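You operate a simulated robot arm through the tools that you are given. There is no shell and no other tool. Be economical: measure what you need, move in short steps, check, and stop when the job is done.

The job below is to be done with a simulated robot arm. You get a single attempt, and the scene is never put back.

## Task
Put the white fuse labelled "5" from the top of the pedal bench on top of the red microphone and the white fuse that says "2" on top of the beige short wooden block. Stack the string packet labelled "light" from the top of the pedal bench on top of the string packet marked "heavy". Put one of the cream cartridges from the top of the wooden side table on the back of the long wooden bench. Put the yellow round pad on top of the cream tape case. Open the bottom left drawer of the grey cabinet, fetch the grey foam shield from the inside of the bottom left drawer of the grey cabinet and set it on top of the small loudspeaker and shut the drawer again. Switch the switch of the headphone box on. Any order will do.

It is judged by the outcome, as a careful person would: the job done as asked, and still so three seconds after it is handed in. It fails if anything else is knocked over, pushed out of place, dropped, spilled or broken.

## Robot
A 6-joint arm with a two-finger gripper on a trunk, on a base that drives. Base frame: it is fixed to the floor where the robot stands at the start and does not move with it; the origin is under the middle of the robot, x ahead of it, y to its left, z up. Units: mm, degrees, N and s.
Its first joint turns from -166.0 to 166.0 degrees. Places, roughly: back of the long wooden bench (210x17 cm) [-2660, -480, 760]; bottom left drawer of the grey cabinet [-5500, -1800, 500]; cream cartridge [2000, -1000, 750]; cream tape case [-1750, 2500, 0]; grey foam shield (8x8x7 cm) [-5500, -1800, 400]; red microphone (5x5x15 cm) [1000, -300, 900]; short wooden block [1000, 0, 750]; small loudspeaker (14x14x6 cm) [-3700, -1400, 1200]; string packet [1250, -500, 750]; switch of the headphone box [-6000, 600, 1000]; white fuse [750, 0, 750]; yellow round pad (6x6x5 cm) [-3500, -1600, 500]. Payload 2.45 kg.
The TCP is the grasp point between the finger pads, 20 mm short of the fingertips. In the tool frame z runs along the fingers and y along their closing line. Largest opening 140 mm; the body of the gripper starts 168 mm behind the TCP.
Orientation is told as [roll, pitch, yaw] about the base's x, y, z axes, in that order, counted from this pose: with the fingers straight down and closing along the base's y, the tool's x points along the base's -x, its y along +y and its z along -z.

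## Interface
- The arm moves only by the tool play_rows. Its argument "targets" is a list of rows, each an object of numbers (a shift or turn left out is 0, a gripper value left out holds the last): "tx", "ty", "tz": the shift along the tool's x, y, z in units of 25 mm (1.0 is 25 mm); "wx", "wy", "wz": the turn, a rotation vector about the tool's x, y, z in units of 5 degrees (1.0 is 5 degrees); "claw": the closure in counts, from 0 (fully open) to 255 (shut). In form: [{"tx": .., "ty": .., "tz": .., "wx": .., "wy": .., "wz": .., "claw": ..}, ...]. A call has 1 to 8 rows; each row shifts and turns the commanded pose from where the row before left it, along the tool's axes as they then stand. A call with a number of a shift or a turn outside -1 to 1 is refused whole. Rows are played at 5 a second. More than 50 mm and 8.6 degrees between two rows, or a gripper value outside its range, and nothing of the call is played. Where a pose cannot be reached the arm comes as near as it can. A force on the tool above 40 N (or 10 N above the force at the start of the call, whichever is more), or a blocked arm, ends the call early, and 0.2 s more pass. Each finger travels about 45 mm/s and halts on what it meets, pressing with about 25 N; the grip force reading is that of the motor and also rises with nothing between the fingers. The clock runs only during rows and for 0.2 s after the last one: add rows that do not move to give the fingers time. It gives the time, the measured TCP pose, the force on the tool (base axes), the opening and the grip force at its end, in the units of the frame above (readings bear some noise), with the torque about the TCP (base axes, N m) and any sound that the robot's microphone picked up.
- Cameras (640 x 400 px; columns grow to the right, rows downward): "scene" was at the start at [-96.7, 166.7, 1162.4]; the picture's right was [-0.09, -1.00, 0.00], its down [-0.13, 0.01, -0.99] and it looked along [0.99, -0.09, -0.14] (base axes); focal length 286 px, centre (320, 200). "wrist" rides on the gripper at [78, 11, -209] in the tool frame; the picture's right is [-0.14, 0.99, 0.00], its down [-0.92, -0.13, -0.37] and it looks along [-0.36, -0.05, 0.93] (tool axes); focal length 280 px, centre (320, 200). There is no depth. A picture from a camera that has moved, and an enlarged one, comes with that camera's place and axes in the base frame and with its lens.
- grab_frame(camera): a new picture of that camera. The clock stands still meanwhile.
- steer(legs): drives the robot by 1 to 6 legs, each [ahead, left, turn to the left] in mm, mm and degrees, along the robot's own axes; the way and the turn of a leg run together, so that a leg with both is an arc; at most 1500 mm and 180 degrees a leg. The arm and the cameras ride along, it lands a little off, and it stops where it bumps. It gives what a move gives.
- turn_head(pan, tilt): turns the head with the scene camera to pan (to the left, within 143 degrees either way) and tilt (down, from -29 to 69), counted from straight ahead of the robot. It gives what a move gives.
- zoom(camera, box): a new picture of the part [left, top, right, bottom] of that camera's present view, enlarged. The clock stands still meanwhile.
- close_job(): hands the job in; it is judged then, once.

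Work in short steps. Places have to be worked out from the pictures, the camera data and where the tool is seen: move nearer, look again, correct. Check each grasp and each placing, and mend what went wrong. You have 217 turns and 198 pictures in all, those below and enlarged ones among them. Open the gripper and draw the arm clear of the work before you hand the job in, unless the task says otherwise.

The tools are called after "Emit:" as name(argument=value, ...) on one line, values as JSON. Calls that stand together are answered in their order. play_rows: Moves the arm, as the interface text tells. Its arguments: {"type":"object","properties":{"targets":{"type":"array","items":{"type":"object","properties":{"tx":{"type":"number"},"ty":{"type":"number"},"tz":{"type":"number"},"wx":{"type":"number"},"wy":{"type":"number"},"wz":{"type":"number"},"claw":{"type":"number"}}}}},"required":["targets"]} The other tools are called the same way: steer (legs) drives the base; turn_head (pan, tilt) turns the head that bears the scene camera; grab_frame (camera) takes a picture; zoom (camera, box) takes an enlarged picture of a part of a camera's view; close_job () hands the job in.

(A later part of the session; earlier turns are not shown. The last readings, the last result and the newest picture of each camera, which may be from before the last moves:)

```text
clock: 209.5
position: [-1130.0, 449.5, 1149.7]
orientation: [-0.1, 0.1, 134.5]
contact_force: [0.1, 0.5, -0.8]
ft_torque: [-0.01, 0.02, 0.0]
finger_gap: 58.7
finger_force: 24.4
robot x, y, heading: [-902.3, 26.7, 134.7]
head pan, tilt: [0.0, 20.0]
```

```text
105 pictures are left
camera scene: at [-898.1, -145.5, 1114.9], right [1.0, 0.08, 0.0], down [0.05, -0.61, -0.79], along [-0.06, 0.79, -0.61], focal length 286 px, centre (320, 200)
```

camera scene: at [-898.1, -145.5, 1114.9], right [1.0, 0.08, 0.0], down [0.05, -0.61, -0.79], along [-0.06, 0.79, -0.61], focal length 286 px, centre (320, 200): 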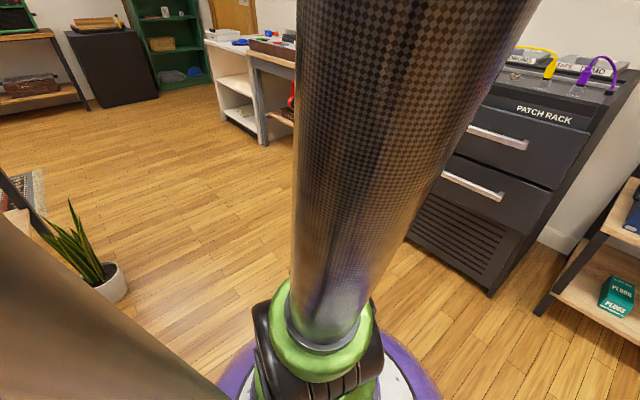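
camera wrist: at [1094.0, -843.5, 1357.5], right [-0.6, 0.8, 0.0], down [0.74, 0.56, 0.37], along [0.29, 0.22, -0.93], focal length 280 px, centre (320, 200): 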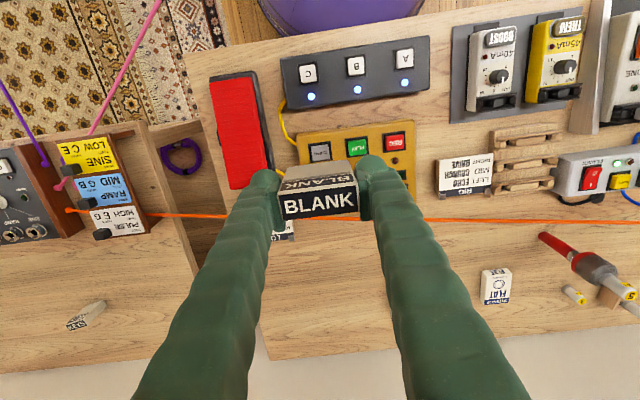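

The head seems to be physically held by the arm's strut, as the arm is drawn in close. I extend the arm 150 mm to free it.

Emit:
play_rows(targets=[{"tx": -1}, {"tx": -1}, {"tx": -1}, {"tx": -1}, {"tx": -1}, {"tx": -1}])

Emit:
turn_head(pan=40, tilt=20)

Emit:
grab_frame(camera="scene")

```text
clock: 210.9
position: [-1233.5, 555.5, 1148.5]
orientation: [0.1, 0.0, 134.5]
contact_force: [0.3, 0.2, -1.0]
ft_torque: [0.07, 0.05, 0.0]
finger_gap: 58.5
finger_force: 25.1
robot x, y, heading: [-901.6, 25.6, 134.5]
head pan, tilt: [0.0, 20.0]
```

```text
clock: 211.9
position: [-1233.7, 556.2, 1149.8]
orientation: [-0.1, 0.1, 134.6]
contact_force: [0.1, 0.3, -0.8]
ft_torque: [0.0, -0.02, -0.02]
finger_gap: 58.4
finger_force: 24.7
robot x, y, heading: [-898.4, 27.3, 134.7]
head pan, tilt: [40.0, 20.0]
```

```text
104 pictures are left
camera scene: at [-984.1, -222.9, 1142.5], right [0.1, 1.0, 0.0], down [0.34, -0.03, -0.94], along [-0.94, 0.09, -0.34], focal length 286 px, centre (320, 200)
```

scene: 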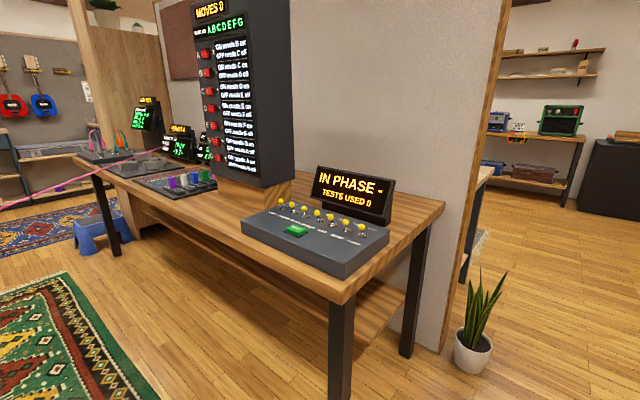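

The head is free again. The bench's back edge is at u≈-1603; behind the "IN PHASE" display (u≈-1300) there is free space. I drive to v≈-1300, u≈-590 facing the bench.

Emit:
steer(legs=[[-70, 0, 0.5], [0, 680, 0]])

Emit:
turn_head(pan=-20, tilt=20)

Emit:
grab_frame(camera="scene")

Emit:
grab_frame(camera="wrist")

```text
clock: 216.3
position: [-1668.5, 25.6, 1148.9]
orientation: [0.0, 0.1, 134.9]
contact_force: [0.2, -0.2, 0.4]
ft_torque: [0.0, 0.02, 0.02]
finger_gap: 58.4
finger_force: 25.5
robot x, y, heading: [-1327.6, -506.3, 134.9]
head pan, tilt: [40.0, 20.0]
```

```text
clock: 217.6
position: [-1669.2, 25.8, 1150.0]
orientation: [0.1, 0.1, 134.9]
contact_force: [-1.3, -0.1, -1.8]
ft_torque: [-0.01, 0.03, 0.0]
finger_gap: 58.3
finger_force: 25.3
robot x, y, heading: [-1326.6, -502.0, 134.8]
head pan, tilt: [-20.0, 20.0]
```

```text
103 pictures are left
camera scene: at [-1359.2, -676.0, 1142.5], right [0.91, 0.42, 0.0], down [0.14, -0.31, -0.94], along [-0.4, 0.85, -0.34], focal length 286 px, centre (320, 200)
```

scene: 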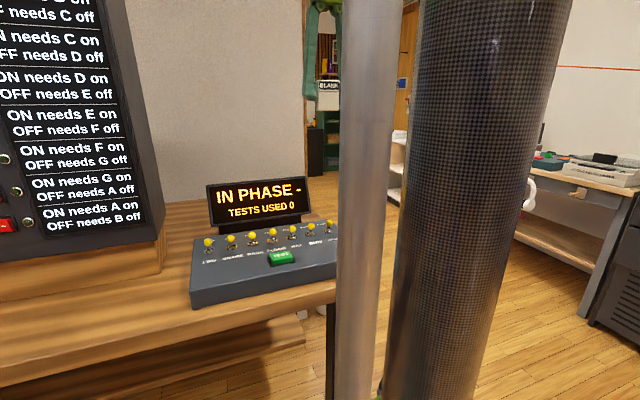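

```text
102 pictures are left
camera wrist: at [-1621.4, -37.7, 1357.5], right [-0.8, -0.6, 0.0], down [-0.56, 0.74, 0.37], along [-0.22, 0.29, -0.93], focal length 280 px, centre (320, 200)
```

wrist: 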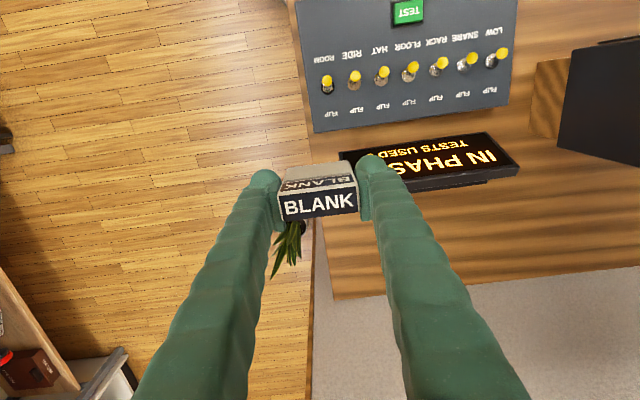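

The free back strip lies at u≈-1470…-1640. I move the cartridge over the display to v≈-1380, u≈-1525, lowering behind the display.

Emit:
play_rows(targets=[{"tx": -0.87, "ty": 0.727, "tz": 0.16}, {"tx": -0.87, "ty": 0.727, "tz": 0.16}, {"tx": -0.87, "ty": 0.727, "tz": 0.16}, {"tx": -0.87, "ty": 0.727, "tz": 0.16}, {"tx": -0.87, "ty": 0.727, "tz": 0.16}, {"tx": -0.87, "ty": 0.727, "tz": 0.16}])

Emit:
play_rows(targets=[{"tx": -0.87, "ty": 0.727, "tz": 0.16}, {"tx": -0.87, "ty": 0.727, "tz": 0.16}, {"tx": -0.87, "ty": 0.727, "tz": 0.16}, {"tx": -0.87, "ty": 0.727, "tz": 0.16}, {"tx": -0.87, "ty": 0.727, "tz": 0.16}, {"tx": -0.87, "ty": 0.727, "tz": 0.16}])

Emit:
play_rows(targets=[{"tx": -0.52, "tz": 1}, {"tx": -0.52, "tz": 1}, {"tx": -0.52, "tz": 1}, {"tx": -0.52, "tz": 1}, {"tx": -0.52, "tz": 1}])

Emit:
grab_frame(camera="wrist")

```text
clock: 219.0
position: [-1838.8, 40.7, 1125.0]
orientation: [0.0, 0.1, 134.8]
contact_force: [0.2, -0.4, -0.5]
ft_torque: [0.01, 0.09, 0.01]
finger_gap: 58.5
finger_force: 24.9
robot x, y, heading: [-1327.4, -505.4, 135.1]
head pan, tilt: [-20.0, 20.0]
```

```text
clock: 220.4
position: [-2008.9, 56.0, 1102.3]
orientation: [0.0, 0.1, 134.8]
contact_force: [0.2, 0.0, -0.6]
ft_torque: [0.0, 0.08, -0.01]
finger_gap: 58.5
finger_force: 24.9
robot x, y, heading: [-1330.0, -503.5, 134.9]
head pan, tilt: [-20.0, 20.0]
```

```text
clock: 221.6
position: [-2053.8, 102.3, 975.2]
orientation: [0.0, 0.1, 135.0]
contact_force: [-0.4, -0.3, -1.1]
ft_torque: [0.03, 0.04, -0.03]
finger_gap: 58.5
finger_force: 24.8
robot x, y, heading: [-1332.7, -501.1, 134.9]
head pan, tilt: [-20.0, 20.0]
```

```text
101 pictures are left
camera wrist: at [-2006.7, 39.1, 1184.5], right [-0.8, -0.6, 0.0], down [-0.56, 0.74, 0.37], along [-0.22, 0.29, -0.93], focal length 280 px, centre (320, 200)
```

wrist: 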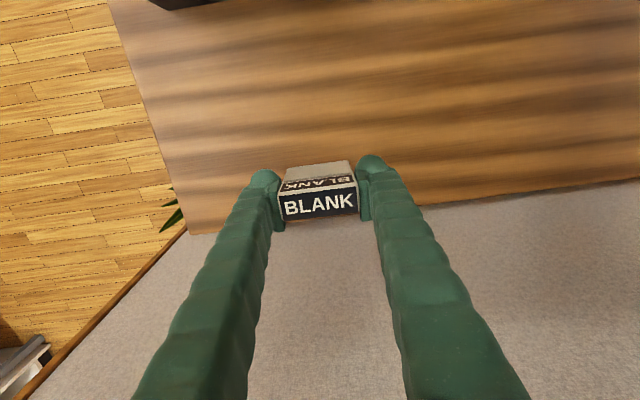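

Clear spot, about 118 mm from the back edge. I descend and feel for the bench.

Emit:
play_rows(targets=[{"tz": 1}, {"tz": 1}, {"tz": 1}, {"tz": 1}, {"tz": 0.8}, {}])

Emit:
play_rows(targets=[{"tz": 0.2}, {"tz": 0.2}, {"tz": 0.2}, {"tz": 0.2}, {"tz": 0.2}, {"tz": 0.2}, {}])

Emit:
grab_frame(camera="wrist")

```text
clock: 223.0
position: [-2054.3, 102.6, 855.1]
orientation: [0.0, 0.0, 134.9]
contact_force: [-0.2, 0.4, -0.7]
ft_torque: [0.02, -0.01, -0.04]
finger_gap: 58.5
finger_force: 25.5
robot x, y, heading: [-1330.4, -500.5, 135.2]
head pan, tilt: [-20.0, 20.0]
```

```text
clock: 224.6
position: [-2053.3, 101.2, 825.9]
orientation: [0.0, 0.1, 134.9]
contact_force: [0.3, 0.0, -1.0]
ft_torque: [0.0, 0.0, -0.01]
finger_gap: 58.6
finger_force: 24.8
robot x, y, heading: [-1331.2, -503.2, 134.8]
head pan, tilt: [-20.0, 20.0]
```

```text
100 pictures are left
camera wrist: at [-2006.3, 39.6, 1034.1], right [-0.8, -0.6, 0.0], down [-0.56, 0.74, 0.37], along [-0.22, 0.29, -0.93], focal length 280 px, centre (320, 200)
```

wrist: 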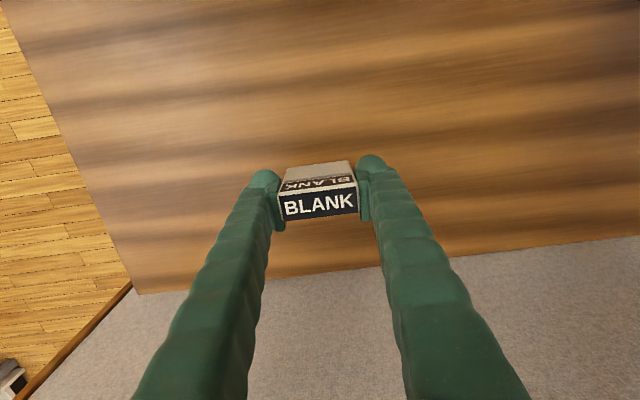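

Triangulation puts the bench top at z≈758, so contact should come near TCP z≈800. I continue in 3 mm steps.

Emit:
play_rows(targets=[{"tz": 0.15}, {"tz": 0.15}, {"tz": 0.15}, {"tz": 0.12}, {"tz": 0.1}, {"tz": 0.1}, {"tz": 0.1}, {}])

Emit:
play_rows(targets=[{"tz": 0.08}, {"tz": 0.08}, {"tz": 0.08}, {}])

```text
clock: 226.4
position: [-2053.3, 102.8, 803.8]
orientation: [0.1, 0.0, 134.9]
contact_force: [-0.5, 0.0, -1.2]
ft_torque: [0.01, 0.0, 0.0]
finger_gap: 58.4
finger_force: 24.7
robot x, y, heading: [-1328.2, -504.3, 135.0]
head pan, tilt: [-20.0, 20.0]
```

```text
clock: 227.4
position: [-2051.1, 101.6, 798.3]
orientation: [0.0, 0.0, 134.9]
contact_force: [-0.4, 0.5, 23.5]
ft_torque: [-0.15, -0.12, -0.02]
finger_gap: 58.4
finger_force: 25.1
robot x, y, heading: [-1333.2, -502.4, 135.0]
head pan, tilt: [-20.0, 20.0]
```

Contact at z≈799. I ease up 2 mm, release, and rise.

Emit:
play_rows(targets=[{"tz": -0.1}, {"claw": 130}, {"claw": 110}, {"claw": 95}, {}])

Emit:
play_rows(targets=[{"tz": -0.5}, {"tz": -1}, {"tz": -1}, {"tz": -1}, {"tz": -1}, {"tz": -1}, {"tz": -1}, {"tz": -1}])

Emit:
grab_frame(camera="wrist")

Emit:
play_rows(targets=[{"tx": 0.5, "tz": -0.8}, {"tx": 0.9, "tz": -0.8}, {"tx": 0.9, "tz": -0.8}, {"tx": 0.9, "tz": -0.8}, {"tx": 0.9, "tz": -0.6}, {"tx": 0.9}, {"tx": 0.9}, {"tx": 0.9}])

Emit:
play_rows(targets=[{"tx": 0.9}, {"tx": 0.9}, {"tx": 0.9}, {"tx": 0.9}])

```text
clock: 228.6
position: [-2051.9, 102.1, 800.7]
orientation: [0.0, 0.1, 134.9]
contact_force: [-0.5, 0.0, 0.5]
ft_torque: [-0.01, 0.02, -0.02]
finger_gap: 87.9
finger_force: 0.0
robot x, y, heading: [-1330.3, -501.6, 134.8]
head pan, tilt: [-20.0, 20.0]
```

```text
clock: 230.4
position: [-2052.9, 102.2, 987.2]
orientation: [0.1, 0.1, 134.9]
contact_force: [-0.7, 0.8, 0.2]
ft_torque: [-0.01, 0.0, 0.01]
finger_gap: 87.7
finger_force: 0.0
robot x, y, heading: [-1330.9, -504.4, 135.0]
head pan, tilt: [-20.0, 20.0]
```

```text
99 pictures are left
camera wrist: at [-2006.9, 38.7, 1196.4], right [-0.8, -0.6, 0.0], down [-0.56, 0.74, 0.37], along [-0.22, 0.29, -0.93], focal length 280 px, centre (320, 200)
```

wrist: 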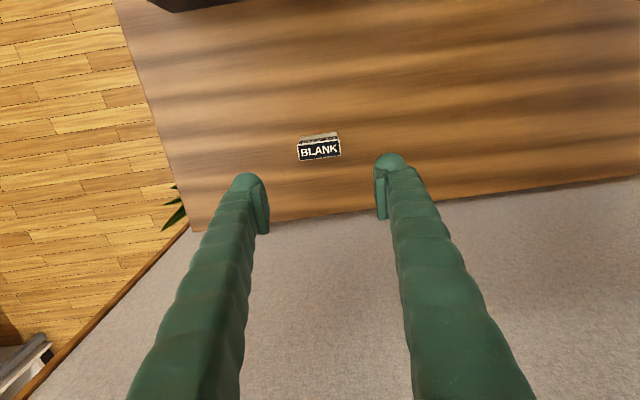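

```text
clock: 232.2
position: [-1932.6, -18.3, 1082.7]
orientation: [0.1, 0.1, 134.8]
contact_force: [-0.7, -0.3, -1.0]
ft_torque: [-0.05, -0.05, 0.02]
finger_gap: 87.7
finger_force: 0.0
robot x, y, heading: [-1333.1, -501.7, 134.8]
head pan, tilt: [-20.0, 20.0]
```

```text
clock: 233.2
position: [-1870.5, -82.0, 1082.8]
orientation: [-0.1, 0.2, 134.9]
contact_force: [-0.2, 0.1, 0.1]
ft_torque: [-0.03, -0.07, -0.01]
finger_gap: 87.7
finger_force: 0.0
robot x, y, heading: [-1330.4, -501.6, 135.0]
head pan, tilt: [-20.0, 20.0]
```

The cartridge stands on the back of the long bench. Next I drive around the partition's near end and look at the far side of the room.

Emit:
steer(legs=[[0, -650, 0], [900, 0, 0]])

Emit:
turn_head(pan=40, tilt=15)

Emit:
grab_frame(camera="scene")

Emit:
turn_head(pan=-25, tilt=20)

Emit:
grab_frame(camera="scene")

```text
clock: 241.2
position: [-2050.2, 1015.1, 1083.2]
orientation: [0.0, 0.1, 135.0]
contact_force: [-0.4, 1.0, -0.5]
ft_torque: [0.01, -0.01, 0.01]
finger_gap: 87.4
finger_force: 0.0
robot x, y, heading: [-1517.3, 593.4, 135.0]
head pan, tilt: [-20.0, 20.0]
```

```text
clock: 242.4
position: [-2050.6, 1015.3, 1083.5]
orientation: [0.0, 0.0, 135.0]
contact_force: [0.3, 1.2, -0.5]
ft_torque: [0.01, -0.03, 0.0]
finger_gap: 87.8
finger_force: 0.0
robot x, y, heading: [-1509.9, 597.2, 135.1]
head pan, tilt: [40.0, 15.0]
```

```text
98 pictures are left
camera scene: at [-1593.5, 345.3, 1150.6], right [0.09, 1.0, 0.0], down [0.26, -0.02, -0.97], along [-0.96, 0.09, -0.26], focal length 286 px, centre (320, 200)
```

scene: 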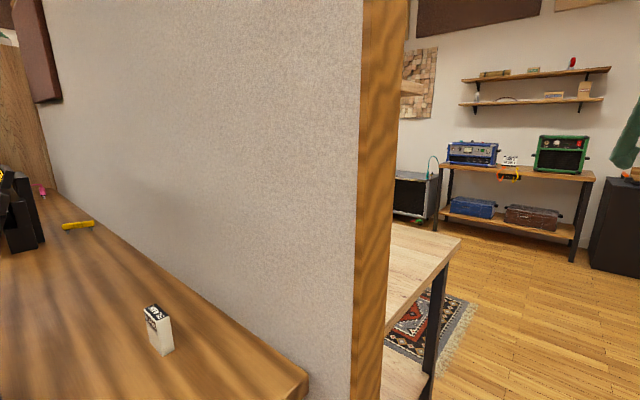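

```text
clock: 243.8
position: [-2050.6, 1014.5, 1082.4]
orientation: [0.0, 0.1, 134.8]
contact_force: [-0.4, 0.3, 0.3]
ft_torque: [-0.02, 0.0, 0.04]
finger_gap: 87.9
finger_force: 0.0
robot x, y, heading: [-1513.6, 593.6, 134.9]
head pan, tilt: [-25.0, 20.0]
```

```text
97 pictures are left
camera scene: at [-1532.2, 424.5, 1142.5], right [0.94, 0.34, 0.0], down [0.12, -0.32, -0.94], along [-0.32, 0.88, -0.34], focal length 286 px, centre (320, 200)
```

scene: 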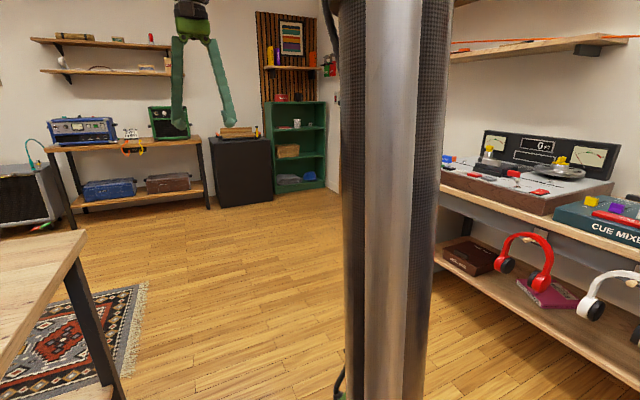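

The cartridge stands well. I go on past the partition and its table, and turn to face down the far aisle.

Emit:
steer(legs=[[1450, 0, 0], [0, 0, 90]])

Emit:
turn_head(pan=20, tilt=12)

Emit:
grab_frame(camera="scene")

Emit:
turn_head(pan=-30, tilt=12)

Emit:
grab_frame(camera="scene")

Emit:
turn_head(pan=-140, tilt=15)

Emit:
grab_frame(camera="scene")

```text
clock: 244.7
position: [-2053.6, 1019.2, 1083.2]
orientation: [0.0, -0.1, 134.8]
contact_force: [0.3, -0.2, -1.1]
ft_torque: [0.01, 0.01, 0.0]
finger_gap: 87.8
finger_force: 0.1
robot x, y, heading: [-1515.6, 598.8, 134.9]
head pan, tilt: [-25.0, 20.0]
stopped in leg 1: the robot was blocked; the commanded pose is now the measured one
```

```text
clock: 245.8
position: [-2053.8, 1019.2, 1083.7]
orientation: [0.0, 0.1, 134.7]
contact_force: [-0.2, 0.1, 0.6]
ft_torque: [-0.01, 0.01, -0.01]
finger_gap: 87.6
finger_force: 0.0
robot x, y, heading: [-1514.7, 597.2, 134.8]
head pan, tilt: [20.0, 12.0]
```

```text
96 pictures are left
camera scene: at [-1588.8, 380.5, 1155.5], right [0.43, 0.91, 0.0], down [0.19, -0.09, -0.98], along [-0.89, 0.42, -0.21], focal length 286 px, centre (320, 200)
```

scene: 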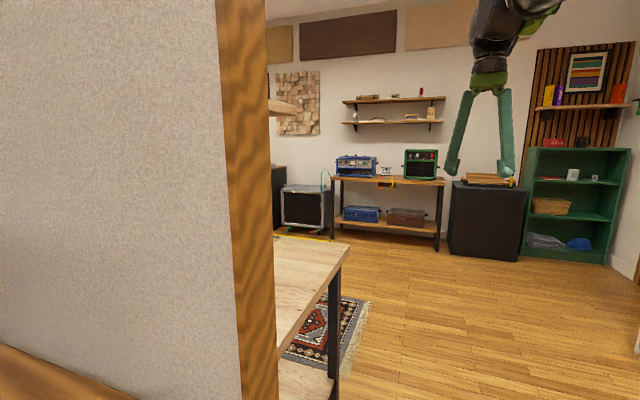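

```text
clock: 247.0
position: [-2053.3, 1019.8, 1082.5]
orientation: [0.0, 0.0, 134.8]
contact_force: [0.7, -1.3, -0.6]
ft_torque: [-0.01, 0.01, -0.02]
finger_gap: 87.7
finger_force: 0.0
robot x, y, heading: [-1513.8, 596.4, 134.9]
head pan, tilt: [-30.0, 12.0]
```

```text
95 pictures are left
camera scene: at [-1528.5, 430.9, 1155.5], right [0.97, 0.26, 0.0], down [0.05, -0.2, -0.98], along [-0.25, 0.95, -0.21], focal length 286 px, centre (320, 200)
```

scene: 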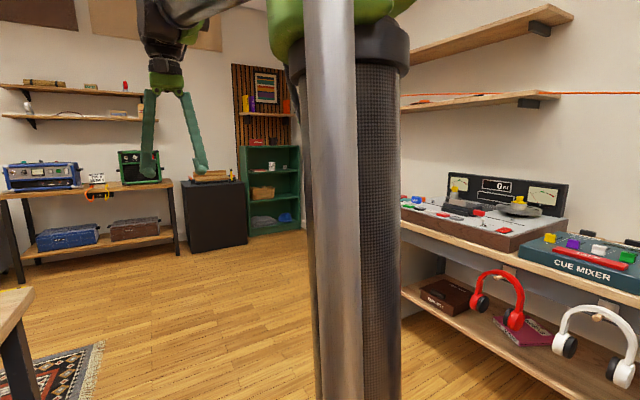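

```text
clock: 248.9
position: [-2053.4, 1018.9, 1083.0]
orientation: [0.0, 0.1, 134.8]
contact_force: [0.2, 0.2, 0.6]
ft_torque: [-0.01, 0.01, 0.04]
finger_gap: 87.8
finger_force: 0.0
robot x, y, heading: [-1516.1, 599.9, 135.0]
head pan, tilt: [-140.0, 15.0]
```

```text
94 pictures are left
camera scene: at [-1411.4, 332.6, 1150.7], right [-0.09, -1.0, 0.0], down [-0.26, 0.02, -0.97], along [0.96, -0.09, -0.26], focal length 286 px, centre (320, 200)
```

scene: 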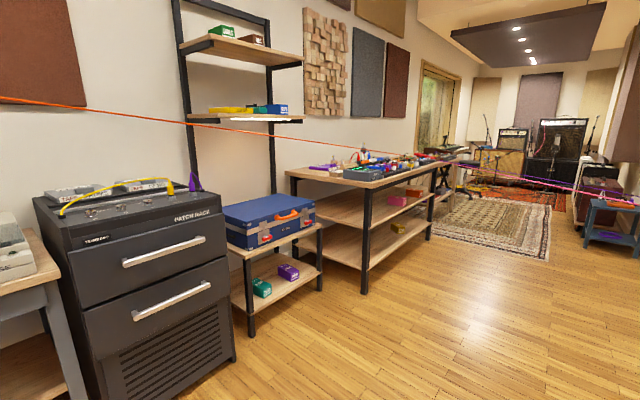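

The base has met something low — probably the plant pot near the partition end. I check it.

Emit:
turn_head(pan=55, tilt=50)

Emit:
grab_frame(camera="scene")

```text
clock: 251.7
position: [-2053.4, 1019.0, 1083.5]
orientation: [0.0, 0.2, 134.8]
contact_force: [0.4, 0.7, 0.2]
ft_torque: [0.02, 0.01, 0.05]
finger_gap: 87.7
finger_force: 0.0
robot x, y, heading: [-1513.9, 600.2, 134.9]
head pan, tilt: [55.0, 50.0]
```

```text
93 pictures are left
camera scene: at [-1580.3, 327.7, 1096.9], right [-0.17, 0.99, 0.0], down [0.75, 0.13, -0.64], along [-0.63, -0.11, -0.77], focal length 286 px, centre (320, 200)
```

scene: 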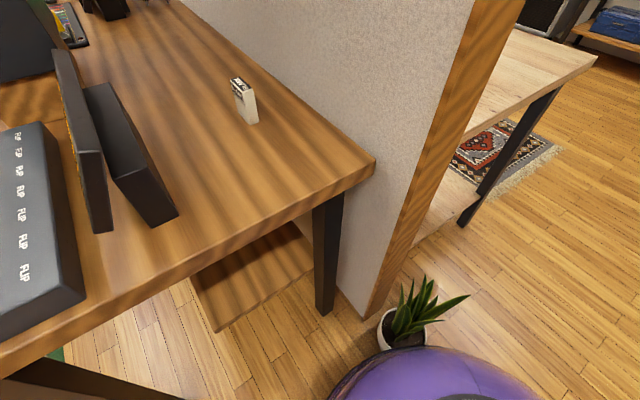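

The pot is upright and just touched. I back away, pass it with more room, and go on to the far aisle.

Emit:
steer(legs=[[-30, -60, 0], [0, -230, 0], [1300, 0, 0]])

Emit:
turn_head(pan=-60, tilt=30)

Emit:
grab_frame(camera="scene")

Emit:
turn_head(pan=60, tilt=12)

Emit:
grab_frame(camera="scene")

```text
clock: 260.2
position: [-2743.7, 2130.8, 1082.7]
orientation: [0.0, 0.1, 134.6]
contact_force: [-0.3, -0.5, 0.3]
ft_torque: [0.01, -0.01, -0.01]
finger_gap: 87.7
finger_force: 0.0
robot x, y, heading: [-2208.3, 1708.0, 134.5]
head pan, tilt: [55.0, 50.0]
```

```text
clock: 262.1
position: [-2745.1, 2130.5, 1082.2]
orientation: [0.0, 0.1, 134.6]
contact_force: [-0.2, 0.1, -0.5]
ft_torque: [-0.01, -0.01, 0.0]
finger_gap: 88.0
finger_force: 0.0
robot x, y, heading: [-2210.0, 1704.5, 134.5]
head pan, tilt: [-60.0, 30.0]
```

```text
92 pictures are left
camera scene: at [-2174.2, 1536.7, 1126.4], right [0.96, -0.26, 0.0], down [-0.13, -0.48, -0.87], along [0.23, 0.84, -0.5], focal length 286 px, centre (320, 200)
```

scene: 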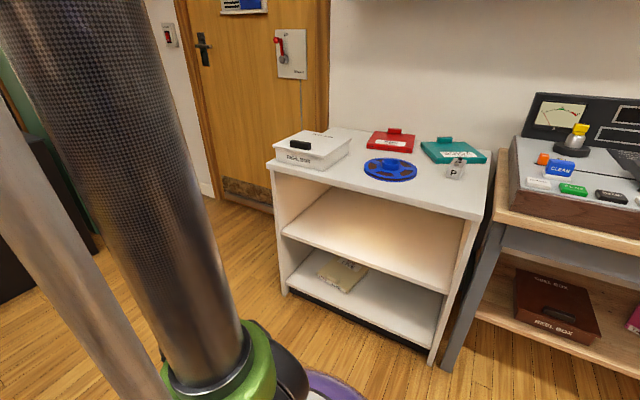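

```text
clock: 264.1
position: [-2744.7, 2130.6, 1082.4]
orientation: [0.0, 0.1, 134.6]
contact_force: [-0.3, -0.5, 0.4]
ft_torque: [-0.04, 0.05, 0.0]
finger_gap: 88.0
finger_force: 0.1
robot x, y, heading: [-2206.1, 1704.4, 134.9]
head pan, tilt: [60.0, 12.0]
```

```text
91 pictures are left
camera scene: at [-2288.3, 1425.9, 1155.5], right [-0.25, 0.97, 0.0], down [0.2, 0.05, -0.98], along [-0.95, -0.25, -0.21], focal length 286 px, centre (320, 200)
```

scene: 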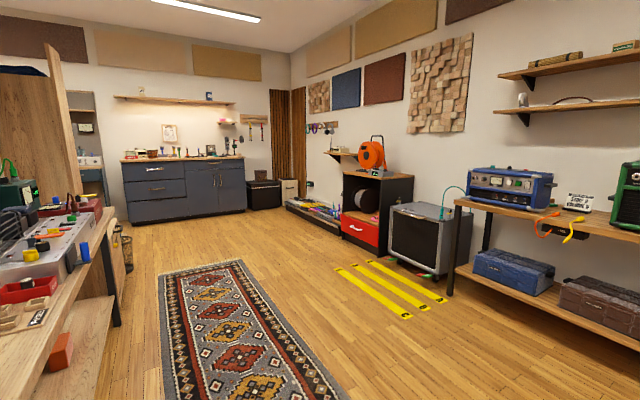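

The cream tape case lies on the bottom shelf of the white unit by the door. The grey-blue cabinet is at the far end. I drive down the far aisle toward the loudspeaker and pad.

Emit:
steer(legs=[[120, 0, 90], [1500, 0, 0], [1300, 0, 0]])

Emit:
turn_head(pan=60, tilt=15)

Emit:
grab_frame(camera="scene")

Emit:
turn_head(pan=-30, tilt=15)

Emit:
grab_frame(camera="scene")

```text
clock: 281.5
position: [-4697.8, -812.6, 1083.1]
orientation: [-0.1, 0.0, -135.1]
contact_force: [0.1, 1.2, 0.2]
ft_torque: [0.01, 0.05, 0.01]
finger_gap: 87.7
finger_force: 0.1
robot x, y, heading: [-4277.5, -274.2, -134.9]
head pan, tilt: [60.0, 12.0]
```

```text
clock: 282.1
position: [-4696.7, -813.7, 1083.0]
orientation: [0.0, 0.2, -134.9]
contact_force: [-1.2, 0.6, 0.4]
ft_torque: [0.02, -0.02, 0.0]
finger_gap: 87.9
finger_force: 0.0
robot x, y, heading: [-4278.2, -272.6, -134.8]
head pan, tilt: [60.0, 15.0]
```

```text
90 pictures are left
camera scene: at [-3994.5, -353.6, 1150.7], right [-0.97, -0.26, 0.0], down [-0.07, 0.25, -0.97], along [0.25, -0.93, -0.26], focal length 286 px, centre (320, 200)
```

scene: 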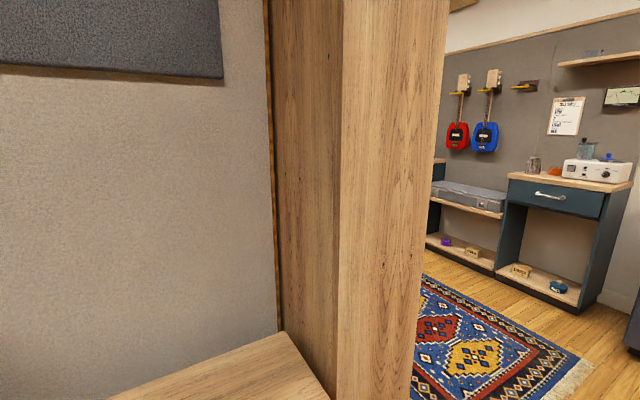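

```text
clock: 283.8
position: [-4696.0, -813.1, 1084.3]
orientation: [0.0, 0.0, -135.0]
contact_force: [-0.7, -0.2, -0.8]
ft_torque: [0.03, 0.03, 0.05]
finger_gap: 87.8
finger_force: 0.0
robot x, y, heading: [-4275.3, -278.1, -135.0]
head pan, tilt: [-30.0, 15.0]
```

```text
89 pictures are left
camera scene: at [-4108.9, -287.7, 1150.6], right [-0.26, 0.97, 0.0], down [0.25, 0.07, -0.97], along [-0.93, -0.25, -0.26], focal length 286 px, centre (320, 200)
```

scene: 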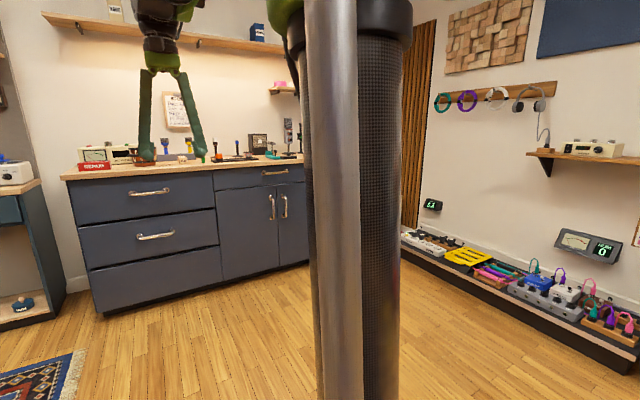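

The headphone box is on the small wall shelf on the right; the drawer cabinet is ahead. I go forward and look left at the bookcase with the loudspeaker and pad, and zoom on the cabinet and the box.

Emit:
zoom(camera="scene", box=[50, 140, 310, 320])

Emit:
steer(legs=[[750, 0, 0]])

Emit:
turn_head(pan=110, tilt=15)

Emit:
grab_frame(camera="scene")

Emit:
turn_head(pan=-65, tilt=10)

Emit:
grab_frame(camera="scene")

```text
2.22 times, centred on (180, 230) of scene
camera zoom: at [-4108.9, -287.7, 1150.6], right [-0.26, 0.97, 0.0], down [0.25, 0.07, -0.97], along [-0.93, -0.25, -0.26], focal length 635 px, centre (631, 133)
```

zoom: 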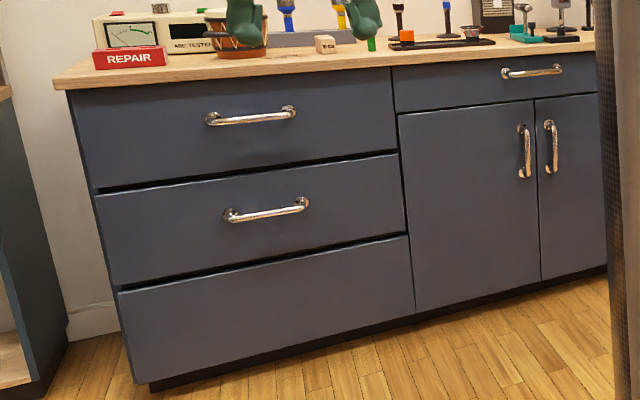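

```text
clock: 287.9
position: [-5227.3, -1343.7, 1083.0]
orientation: [0.0, 0.1, -135.0]
contact_force: [-0.2, -0.4, 0.5]
ft_torque: [0.03, -0.03, -0.02]
finger_gap: 87.7
finger_force: 0.1
robot x, y, heading: [-4807.8, -805.9, -134.9]
head pan, tilt: [-30.0, 15.0]
```

```text
clock: 290.1
position: [-5228.0, -1345.0, 1082.8]
orientation: [0.1, 0.1, -135.1]
contact_force: [0.0, 0.5, -0.6]
ft_torque: [-0.04, -0.01, 0.0]
finger_gap: 87.8
finger_force: 0.1
robot x, y, heading: [-4811.4, -805.6, -135.0]
head pan, tilt: [110.0, 15.0]
```

```text
87 pictures are left
camera scene: at [-4464.0, -833.6, 1150.6], right [-0.42, -0.91, 0.0], down [-0.23, 0.11, -0.97], along [0.88, -0.41, -0.26], focal length 286 px, centre (320, 200)
```

scene: 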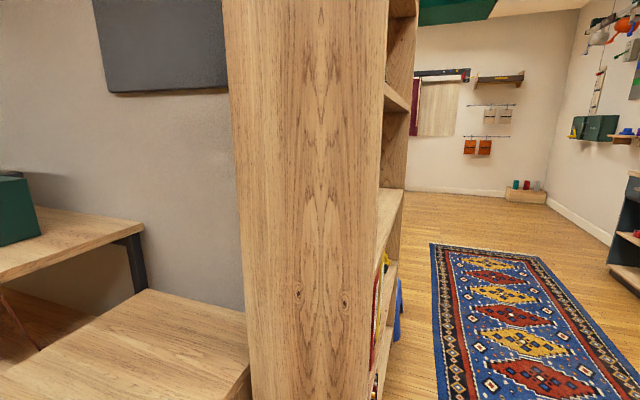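

```text
clock: 292.7
position: [-5226.6, -1343.2, 1082.8]
orientation: [0.0, 0.1, -135.1]
contact_force: [0.3, -0.2, -0.4]
ft_torque: [0.04, 0.01, -0.03]
finger_gap: 87.7
finger_force: 0.1
robot x, y, heading: [-4810.1, -805.8, -135.2]
head pan, tilt: [-65.0, 10.0]
```

```text
86 pictures are left
camera scene: at [-4636.0, -762.3, 1158.8], right [0.34, 0.94, 0.0], down [0.16, -0.06, -0.98], along [-0.93, 0.34, -0.17], focal length 286 px, centre (320, 200)
```

scene: 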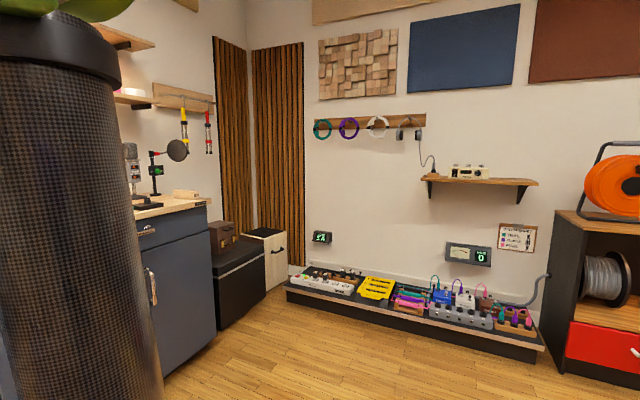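

The bottom drawer has no handle, only a gap on top. I zoom on the headphone box.

Emit:
zoom(camera="scene", box=[410, 145, 540, 215])

```text
4.92 times, centred on (475, 180) of scene
camera zoom: at [-4636.0, -762.3, 1158.8], right [0.34, 0.94, 0.0], down [0.16, -0.06, -0.98], along [-0.93, 0.34, -0.17], focal length 1406 px, centre (-443, 298)
```

zoom: 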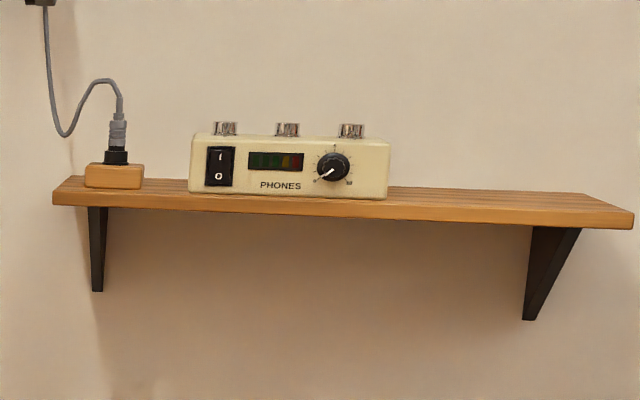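

The box has a rocker on its front-left (I on top, O below). I turn to face that wall and approach so that the closed fingertips, held level, can press the upper half.

Emit:
steer(legs=[[0, 0, -90], [830, -157, 0]])

Emit:
turn_head(pan=15, tilt=12)

Emit:
grab_frame(camera="scene")

```text
clock: 301.1
position: [-5827.1, 322.6, 1082.9]
orientation: [0.0, 0.1, 134.9]
contact_force: [0.1, -0.6, 0.0]
ft_torque: [-0.01, 0.01, -0.01]
finger_gap: 87.7
finger_force: 0.1
robot x, y, heading: [-5287.6, -99.5, 134.8]
head pan, tilt: [-65.0, 10.0]
```

```text
clock: 302.6
position: [-5826.5, 323.0, 1083.6]
orientation: [0.0, 0.0, 134.9]
contact_force: [0.7, -0.5, -0.2]
ft_torque: [0.02, -0.03, 0.02]
finger_gap: 87.9
finger_force: 0.0
robot x, y, heading: [-5287.5, -94.3, 135.0]
head pan, tilt: [15.0, 12.0]
```

```text
84 pictures are left
camera scene: at [-5358.5, -309.0, 1155.5], right [0.5, 0.86, 0.0], down [0.18, -0.1, -0.98], along [-0.85, 0.49, -0.21], focal length 286 px, centre (320, 200)
```

scene: 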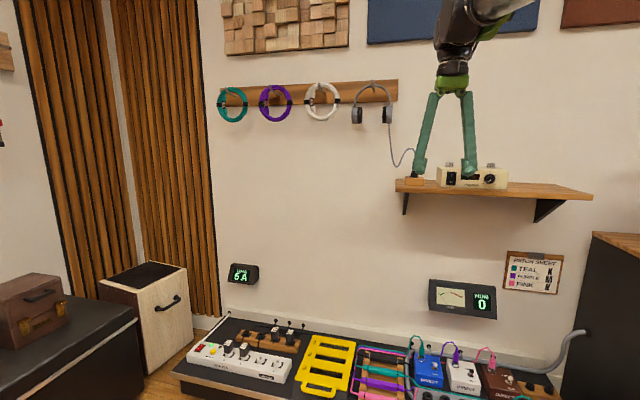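

Emit:
zoom(camera="scene", box=[390, 140, 550, 230])

```text
4.00 times, centred on (470, 185) of scene
camera zoom: at [-5358.5, -309.0, 1155.5], right [0.5, 0.86, 0.0], down [0.18, -0.1, -0.98], along [-0.85, 0.49, -0.21], focal length 1143 px, centre (-280, 260)
```

zoom: 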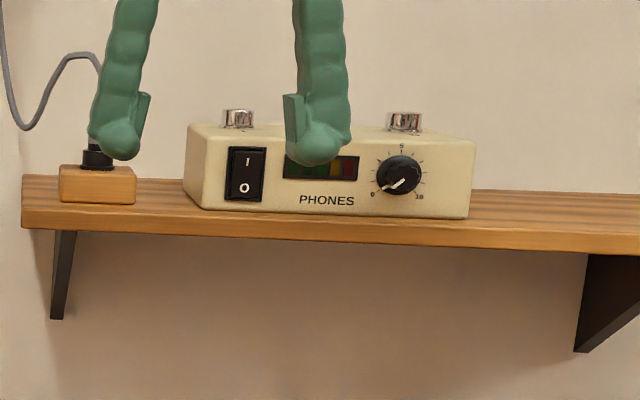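

The rocker is at about (-6053, 676, 1008), straight ahead at 1086 mm. I close the fingers and start swinging the tool toward level while moving forward.

Emit:
play_rows(targets=[{"tx": -0.71, "tz": 0.135, "ty": -0.2, "wy": -1, "claw": 255}, {"tx": -0.695, "tz": 0.196, "ty": -0.2, "wy": -1}, {"tx": -0.676, "tz": 0.256, "ty": -0.2, "wy": -1}, {"tx": -0.651, "tz": 0.314, "ty": -0.2, "wy": -1}, {"tx": -0.621, "tz": 0.37, "ty": -0.2, "wy": -1}, {"tx": -0.586, "tz": 0.422, "ty": -0.2, "wy": -1}, {"tx": -0.547, "tz": 0.472, "ty": -0.2, "wy": -1}, {"tx": -0.505, "tz": 0.518, "ty": -0.2, "wy": -1}])

Emit:
grab_frame(camera="scene")

```text
clock: 304.4
position: [-5899.3, 451.4, 1055.7]
orientation: [0.1, -39.9, 134.8]
contact_force: [-0.4, -1.0, -0.4]
ft_torque: [-0.01, 0.0, -0.03]
finger_gap: 0.0
finger_force: 24.4
robot x, y, heading: [-5291.1, -96.4, 134.9]
head pan, tilt: [15.0, 12.0]
```

```text
82 pictures are left
camera scene: at [-5358.5, -309.0, 1155.5], right [0.5, 0.87, 0.0], down [0.18, -0.1, -0.98], along [-0.85, 0.49, -0.21], focal length 286 px, centre (320, 200)
```

scene: 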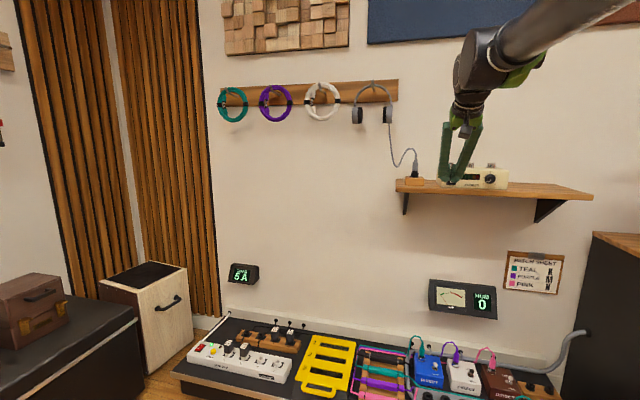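

The swing works without trouble. I finish the other 50°.

Emit:
play_rows(targets=[{"tx": -0.457, "tz": 0.559, "ty": -0.2, "wy": -1}, {"tx": -0.407, "tz": 0.597, "ty": -0.2, "wy": -1}, {"tx": -0.353, "tz": 0.631, "ty": -0.2, "wy": -1}, {"tx": -0.296, "tz": 0.659, "ty": -0.2, "wy": -1}, {"tx": -0.238, "tz": 0.683, "ty": -0.2, "wy": -1}])

Emit:
play_rows(targets=[{"tx": -0.178, "tz": 0.7, "ty": -0.2, "wy": -1}, {"tx": -0.116, "tz": 0.713, "ty": -0.2, "wy": -1}, {"tx": -0.054, "tz": 0.721, "ty": -0.2, "wy": -1}, {"tx": 0.01, "tz": 0.723, "ty": -0.2, "wy": -1}, {"tx": 0.072, "tz": 0.712, "ty": -0.2, "wy": -1}])

Emit:
grab_frame(camera="wrist")

Emit:
grab_frame(camera="scene")

```text
clock: 305.6
position: [-5943.9, 532.4, 1039.0]
orientation: [0.0, -65.0, 134.9]
contact_force: [0.2, 0.1, -0.2]
ft_torque: [0.01, 0.03, 0.02]
finger_gap: 0.2
finger_force: 24.7
robot x, y, heading: [-5286.9, -96.1, 134.9]
head pan, tilt: [15.0, 12.0]
```

```text
clock: 306.8
position: [-5986.9, 606.4, 1023.8]
orientation: [-1.5, -88.3, 136.5]
contact_force: [0.4, -0.2, -0.2]
ft_torque: [0.0, -0.03, 0.0]
finger_gap: 0.1
finger_force: 24.7
out of reach, approached as far as the arm can: row 5
robot x, y, heading: [-5290.9, -96.5, 135.1]
head pan, tilt: [15.0, 12.0]
```

```text
81 pictures are left
camera wrist: at [-5844.8, 449.4, 951.5], right [-0.7, -0.7, 0.14], down [0.33, -0.15, 0.93], along [-0.63, 0.7, 0.34], focal length 280 px, centre (320, 200)
```

wrist: 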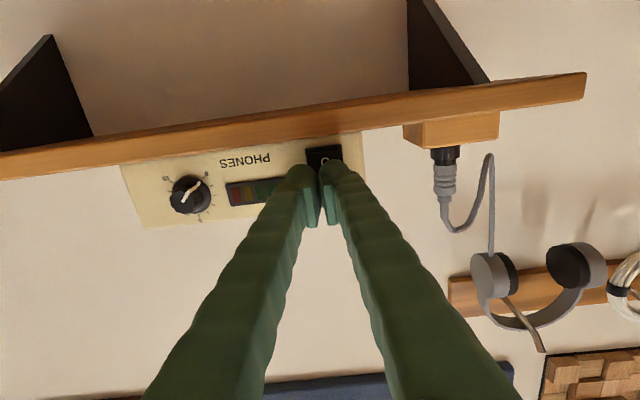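

```text
80 pictures are left
camera scene: at [-5358.5, -309.0, 1155.5], right [0.5, 0.87, 0.0], down [0.18, -0.1, -0.98], along [-0.85, 0.49, -0.21], focal length 286 px, centre (320, 200)
```

scene: 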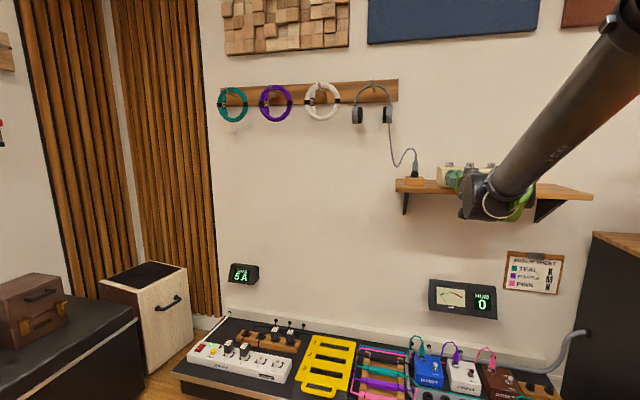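

The fingertips are in line with the rocker's upper half, about 75 mm away. I advance along the tool.

Emit:
play_rows(targets=[{"wy": 0.2, "tz": 0.6}, {"tz": 0.6}, {"tz": 0.6}, {"tz": 0.5}, {}])

Emit:
zoom(camera="wrist", box=[220, 100, 420, 225])

Emit:
zoom(camera="scene", box=[400, 140, 540, 230])

```text
clock: 307.2
position: [-5989.9, 609.2, 1023.5]
orientation: [-3.4, -89.3, 138.2]
contact_force: [13.9, -13.8, 7.4]
ft_torque: [-0.06, 0.05, 0.19]
finger_gap: 0.2
finger_force: 24.9
robot x, y, heading: [-5288.3, -97.5, 134.7]
head pan, tilt: [15.0, 12.0]
stopped in row 1: the force on the tool passed its limit at 63 N (the readings are from after the stop); the commanded pose is now the measured one
```

```text
3.20 times, centred on (320, 162) of wrist
camera zoom: at [-5849.7, 453.0, 947.5], right [-0.7, -0.7, 0.14], down [0.34, -0.16, 0.93], along [-0.62, 0.7, 0.35], focal length 897 px, centre (320, 320)
```

zoom: 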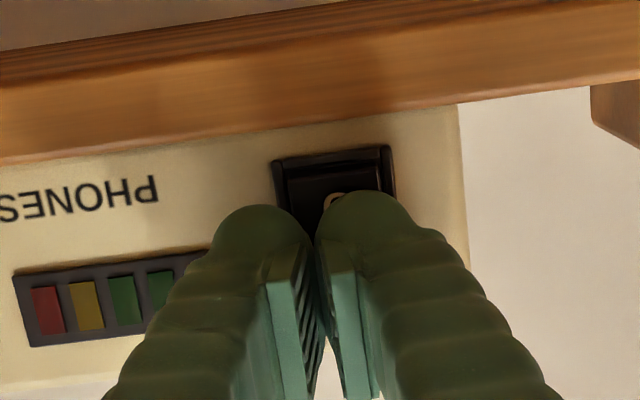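

```text
4.44 times, centred on (470, 185) of scene
camera zoom: at [-5357.3, -310.2, 1155.4], right [0.5, 0.87, 0.0], down [0.18, -0.1, -0.98], along [-0.85, 0.49, -0.21], focal length 1270 px, centre (-347, 267)
```

zoom: 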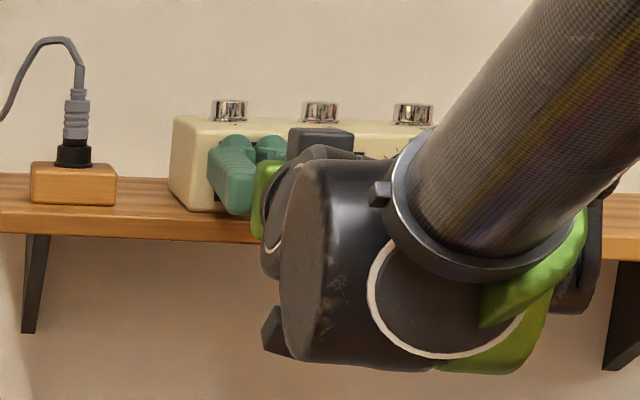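

Contact came earlier than expected (63 N peak). I back off and look at the rocker and the box.

Emit:
play_rows(targets=[{"tz": -0.8}, {"tz": -0.8}, {"tz": -0.8}, {"tz": -0.8}])

Emit:
zoom(camera="wrist", box=[220, 100, 420, 225])

Emit:
zoom(camera="scene", box=[400, 140, 540, 230])

```text
clock: 308.2
position: [-5934.1, 553.7, 1024.0]
orientation: [-3.2, -89.2, 138.0]
contact_force: [0.5, -0.8, 0.2]
ft_torque: [0.02, 0.02, 0.03]
finger_gap: 0.1
finger_force: 25.0
robot x, y, heading: [-5287.2, -95.5, 134.9]
head pan, tilt: [15.0, 12.0]
```

```text
3.20 times, centred on (320, 162) of wrist
camera zoom: at [-5795.0, 396.8, 947.5], right [-0.7, -0.7, 0.14], down [0.34, -0.16, 0.93], along [-0.62, 0.7, 0.35], focal length 897 px, centre (320, 320)
```

zoom: 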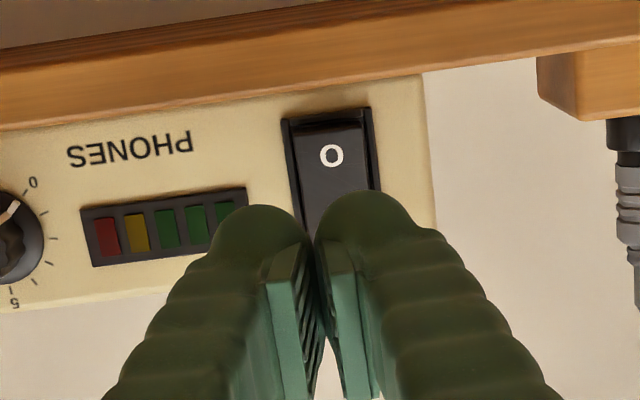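

```text
4.44 times, centred on (470, 185) of scene
camera zoom: at [-5358.4, -309.1, 1155.5], right [0.5, 0.87, 0.0], down [0.18, -0.1, -0.98], along [-0.85, 0.49, -0.21], focal length 1270 px, centre (-347, 267)
```

zoom: 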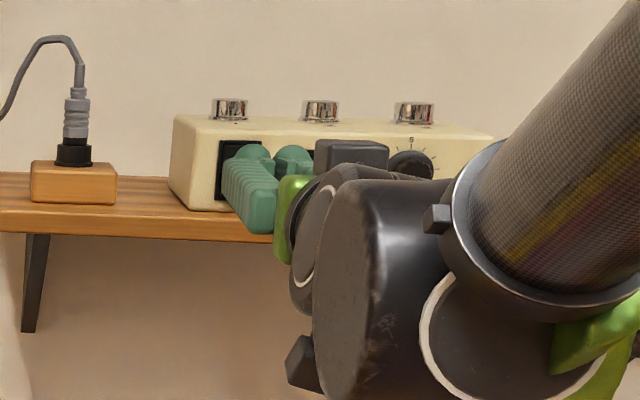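

I withdraw further to see the rocker clearly.

Emit:
play_rows(targets=[{"tz": -1}, {"tz": -1}, {"tz": -1}, {"tz": -1}, {"tz": -1, "tx": -1}, {"tx": -1}, {"tx": -1}, {"tx": -1}])

Emit:
zoom(camera="scene", box=[410, 140, 530, 220])

```text
clock: 310.0
position: [-5846.7, 466.5, 1125.4]
orientation: [-1.7, -89.2, 136.6]
contact_force: [0.5, 0.5, 0.8]
ft_torque: [0.03, 0.04, 0.0]
finger_gap: 0.0
finger_force: 25.3
robot x, y, heading: [-5286.7, -97.5, 135.2]
head pan, tilt: [15.0, 12.0]
```

```text
5.00 times, centred on (470, 180) of scene
camera zoom: at [-5358.3, -309.2, 1155.5], right [0.5, 0.87, 0.0], down [0.18, -0.1, -0.98], along [-0.85, 0.49, -0.21], focal length 1428 px, centre (-430, 300)
```

zoom: 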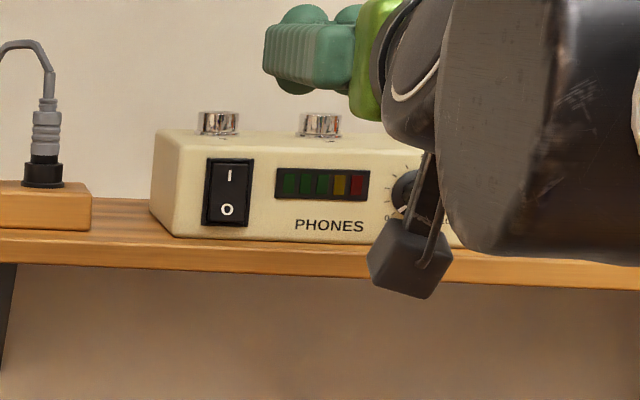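

Emit:
zoom(camera="scene", box=[440, 165, 480, 190])

```text
16.00 times, centred on (460, 178) of scene
camera zoom: at [-5358.3, -309.2, 1155.5], right [0.5, 0.87, 0.0], down [0.18, -0.1, -0.98], along [-0.85, 0.49, -0.21], focal length 4571 px, centre (-1920, 560)
```

zoom: 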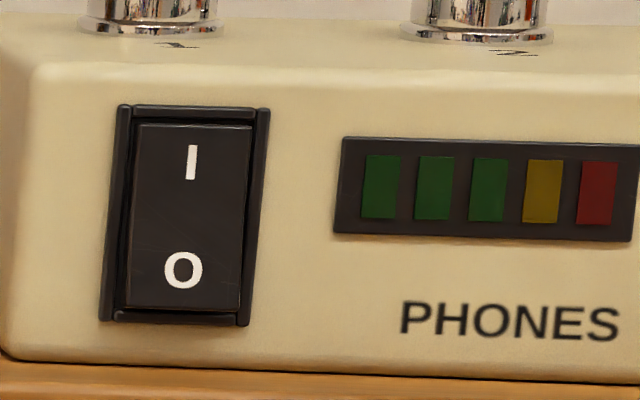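

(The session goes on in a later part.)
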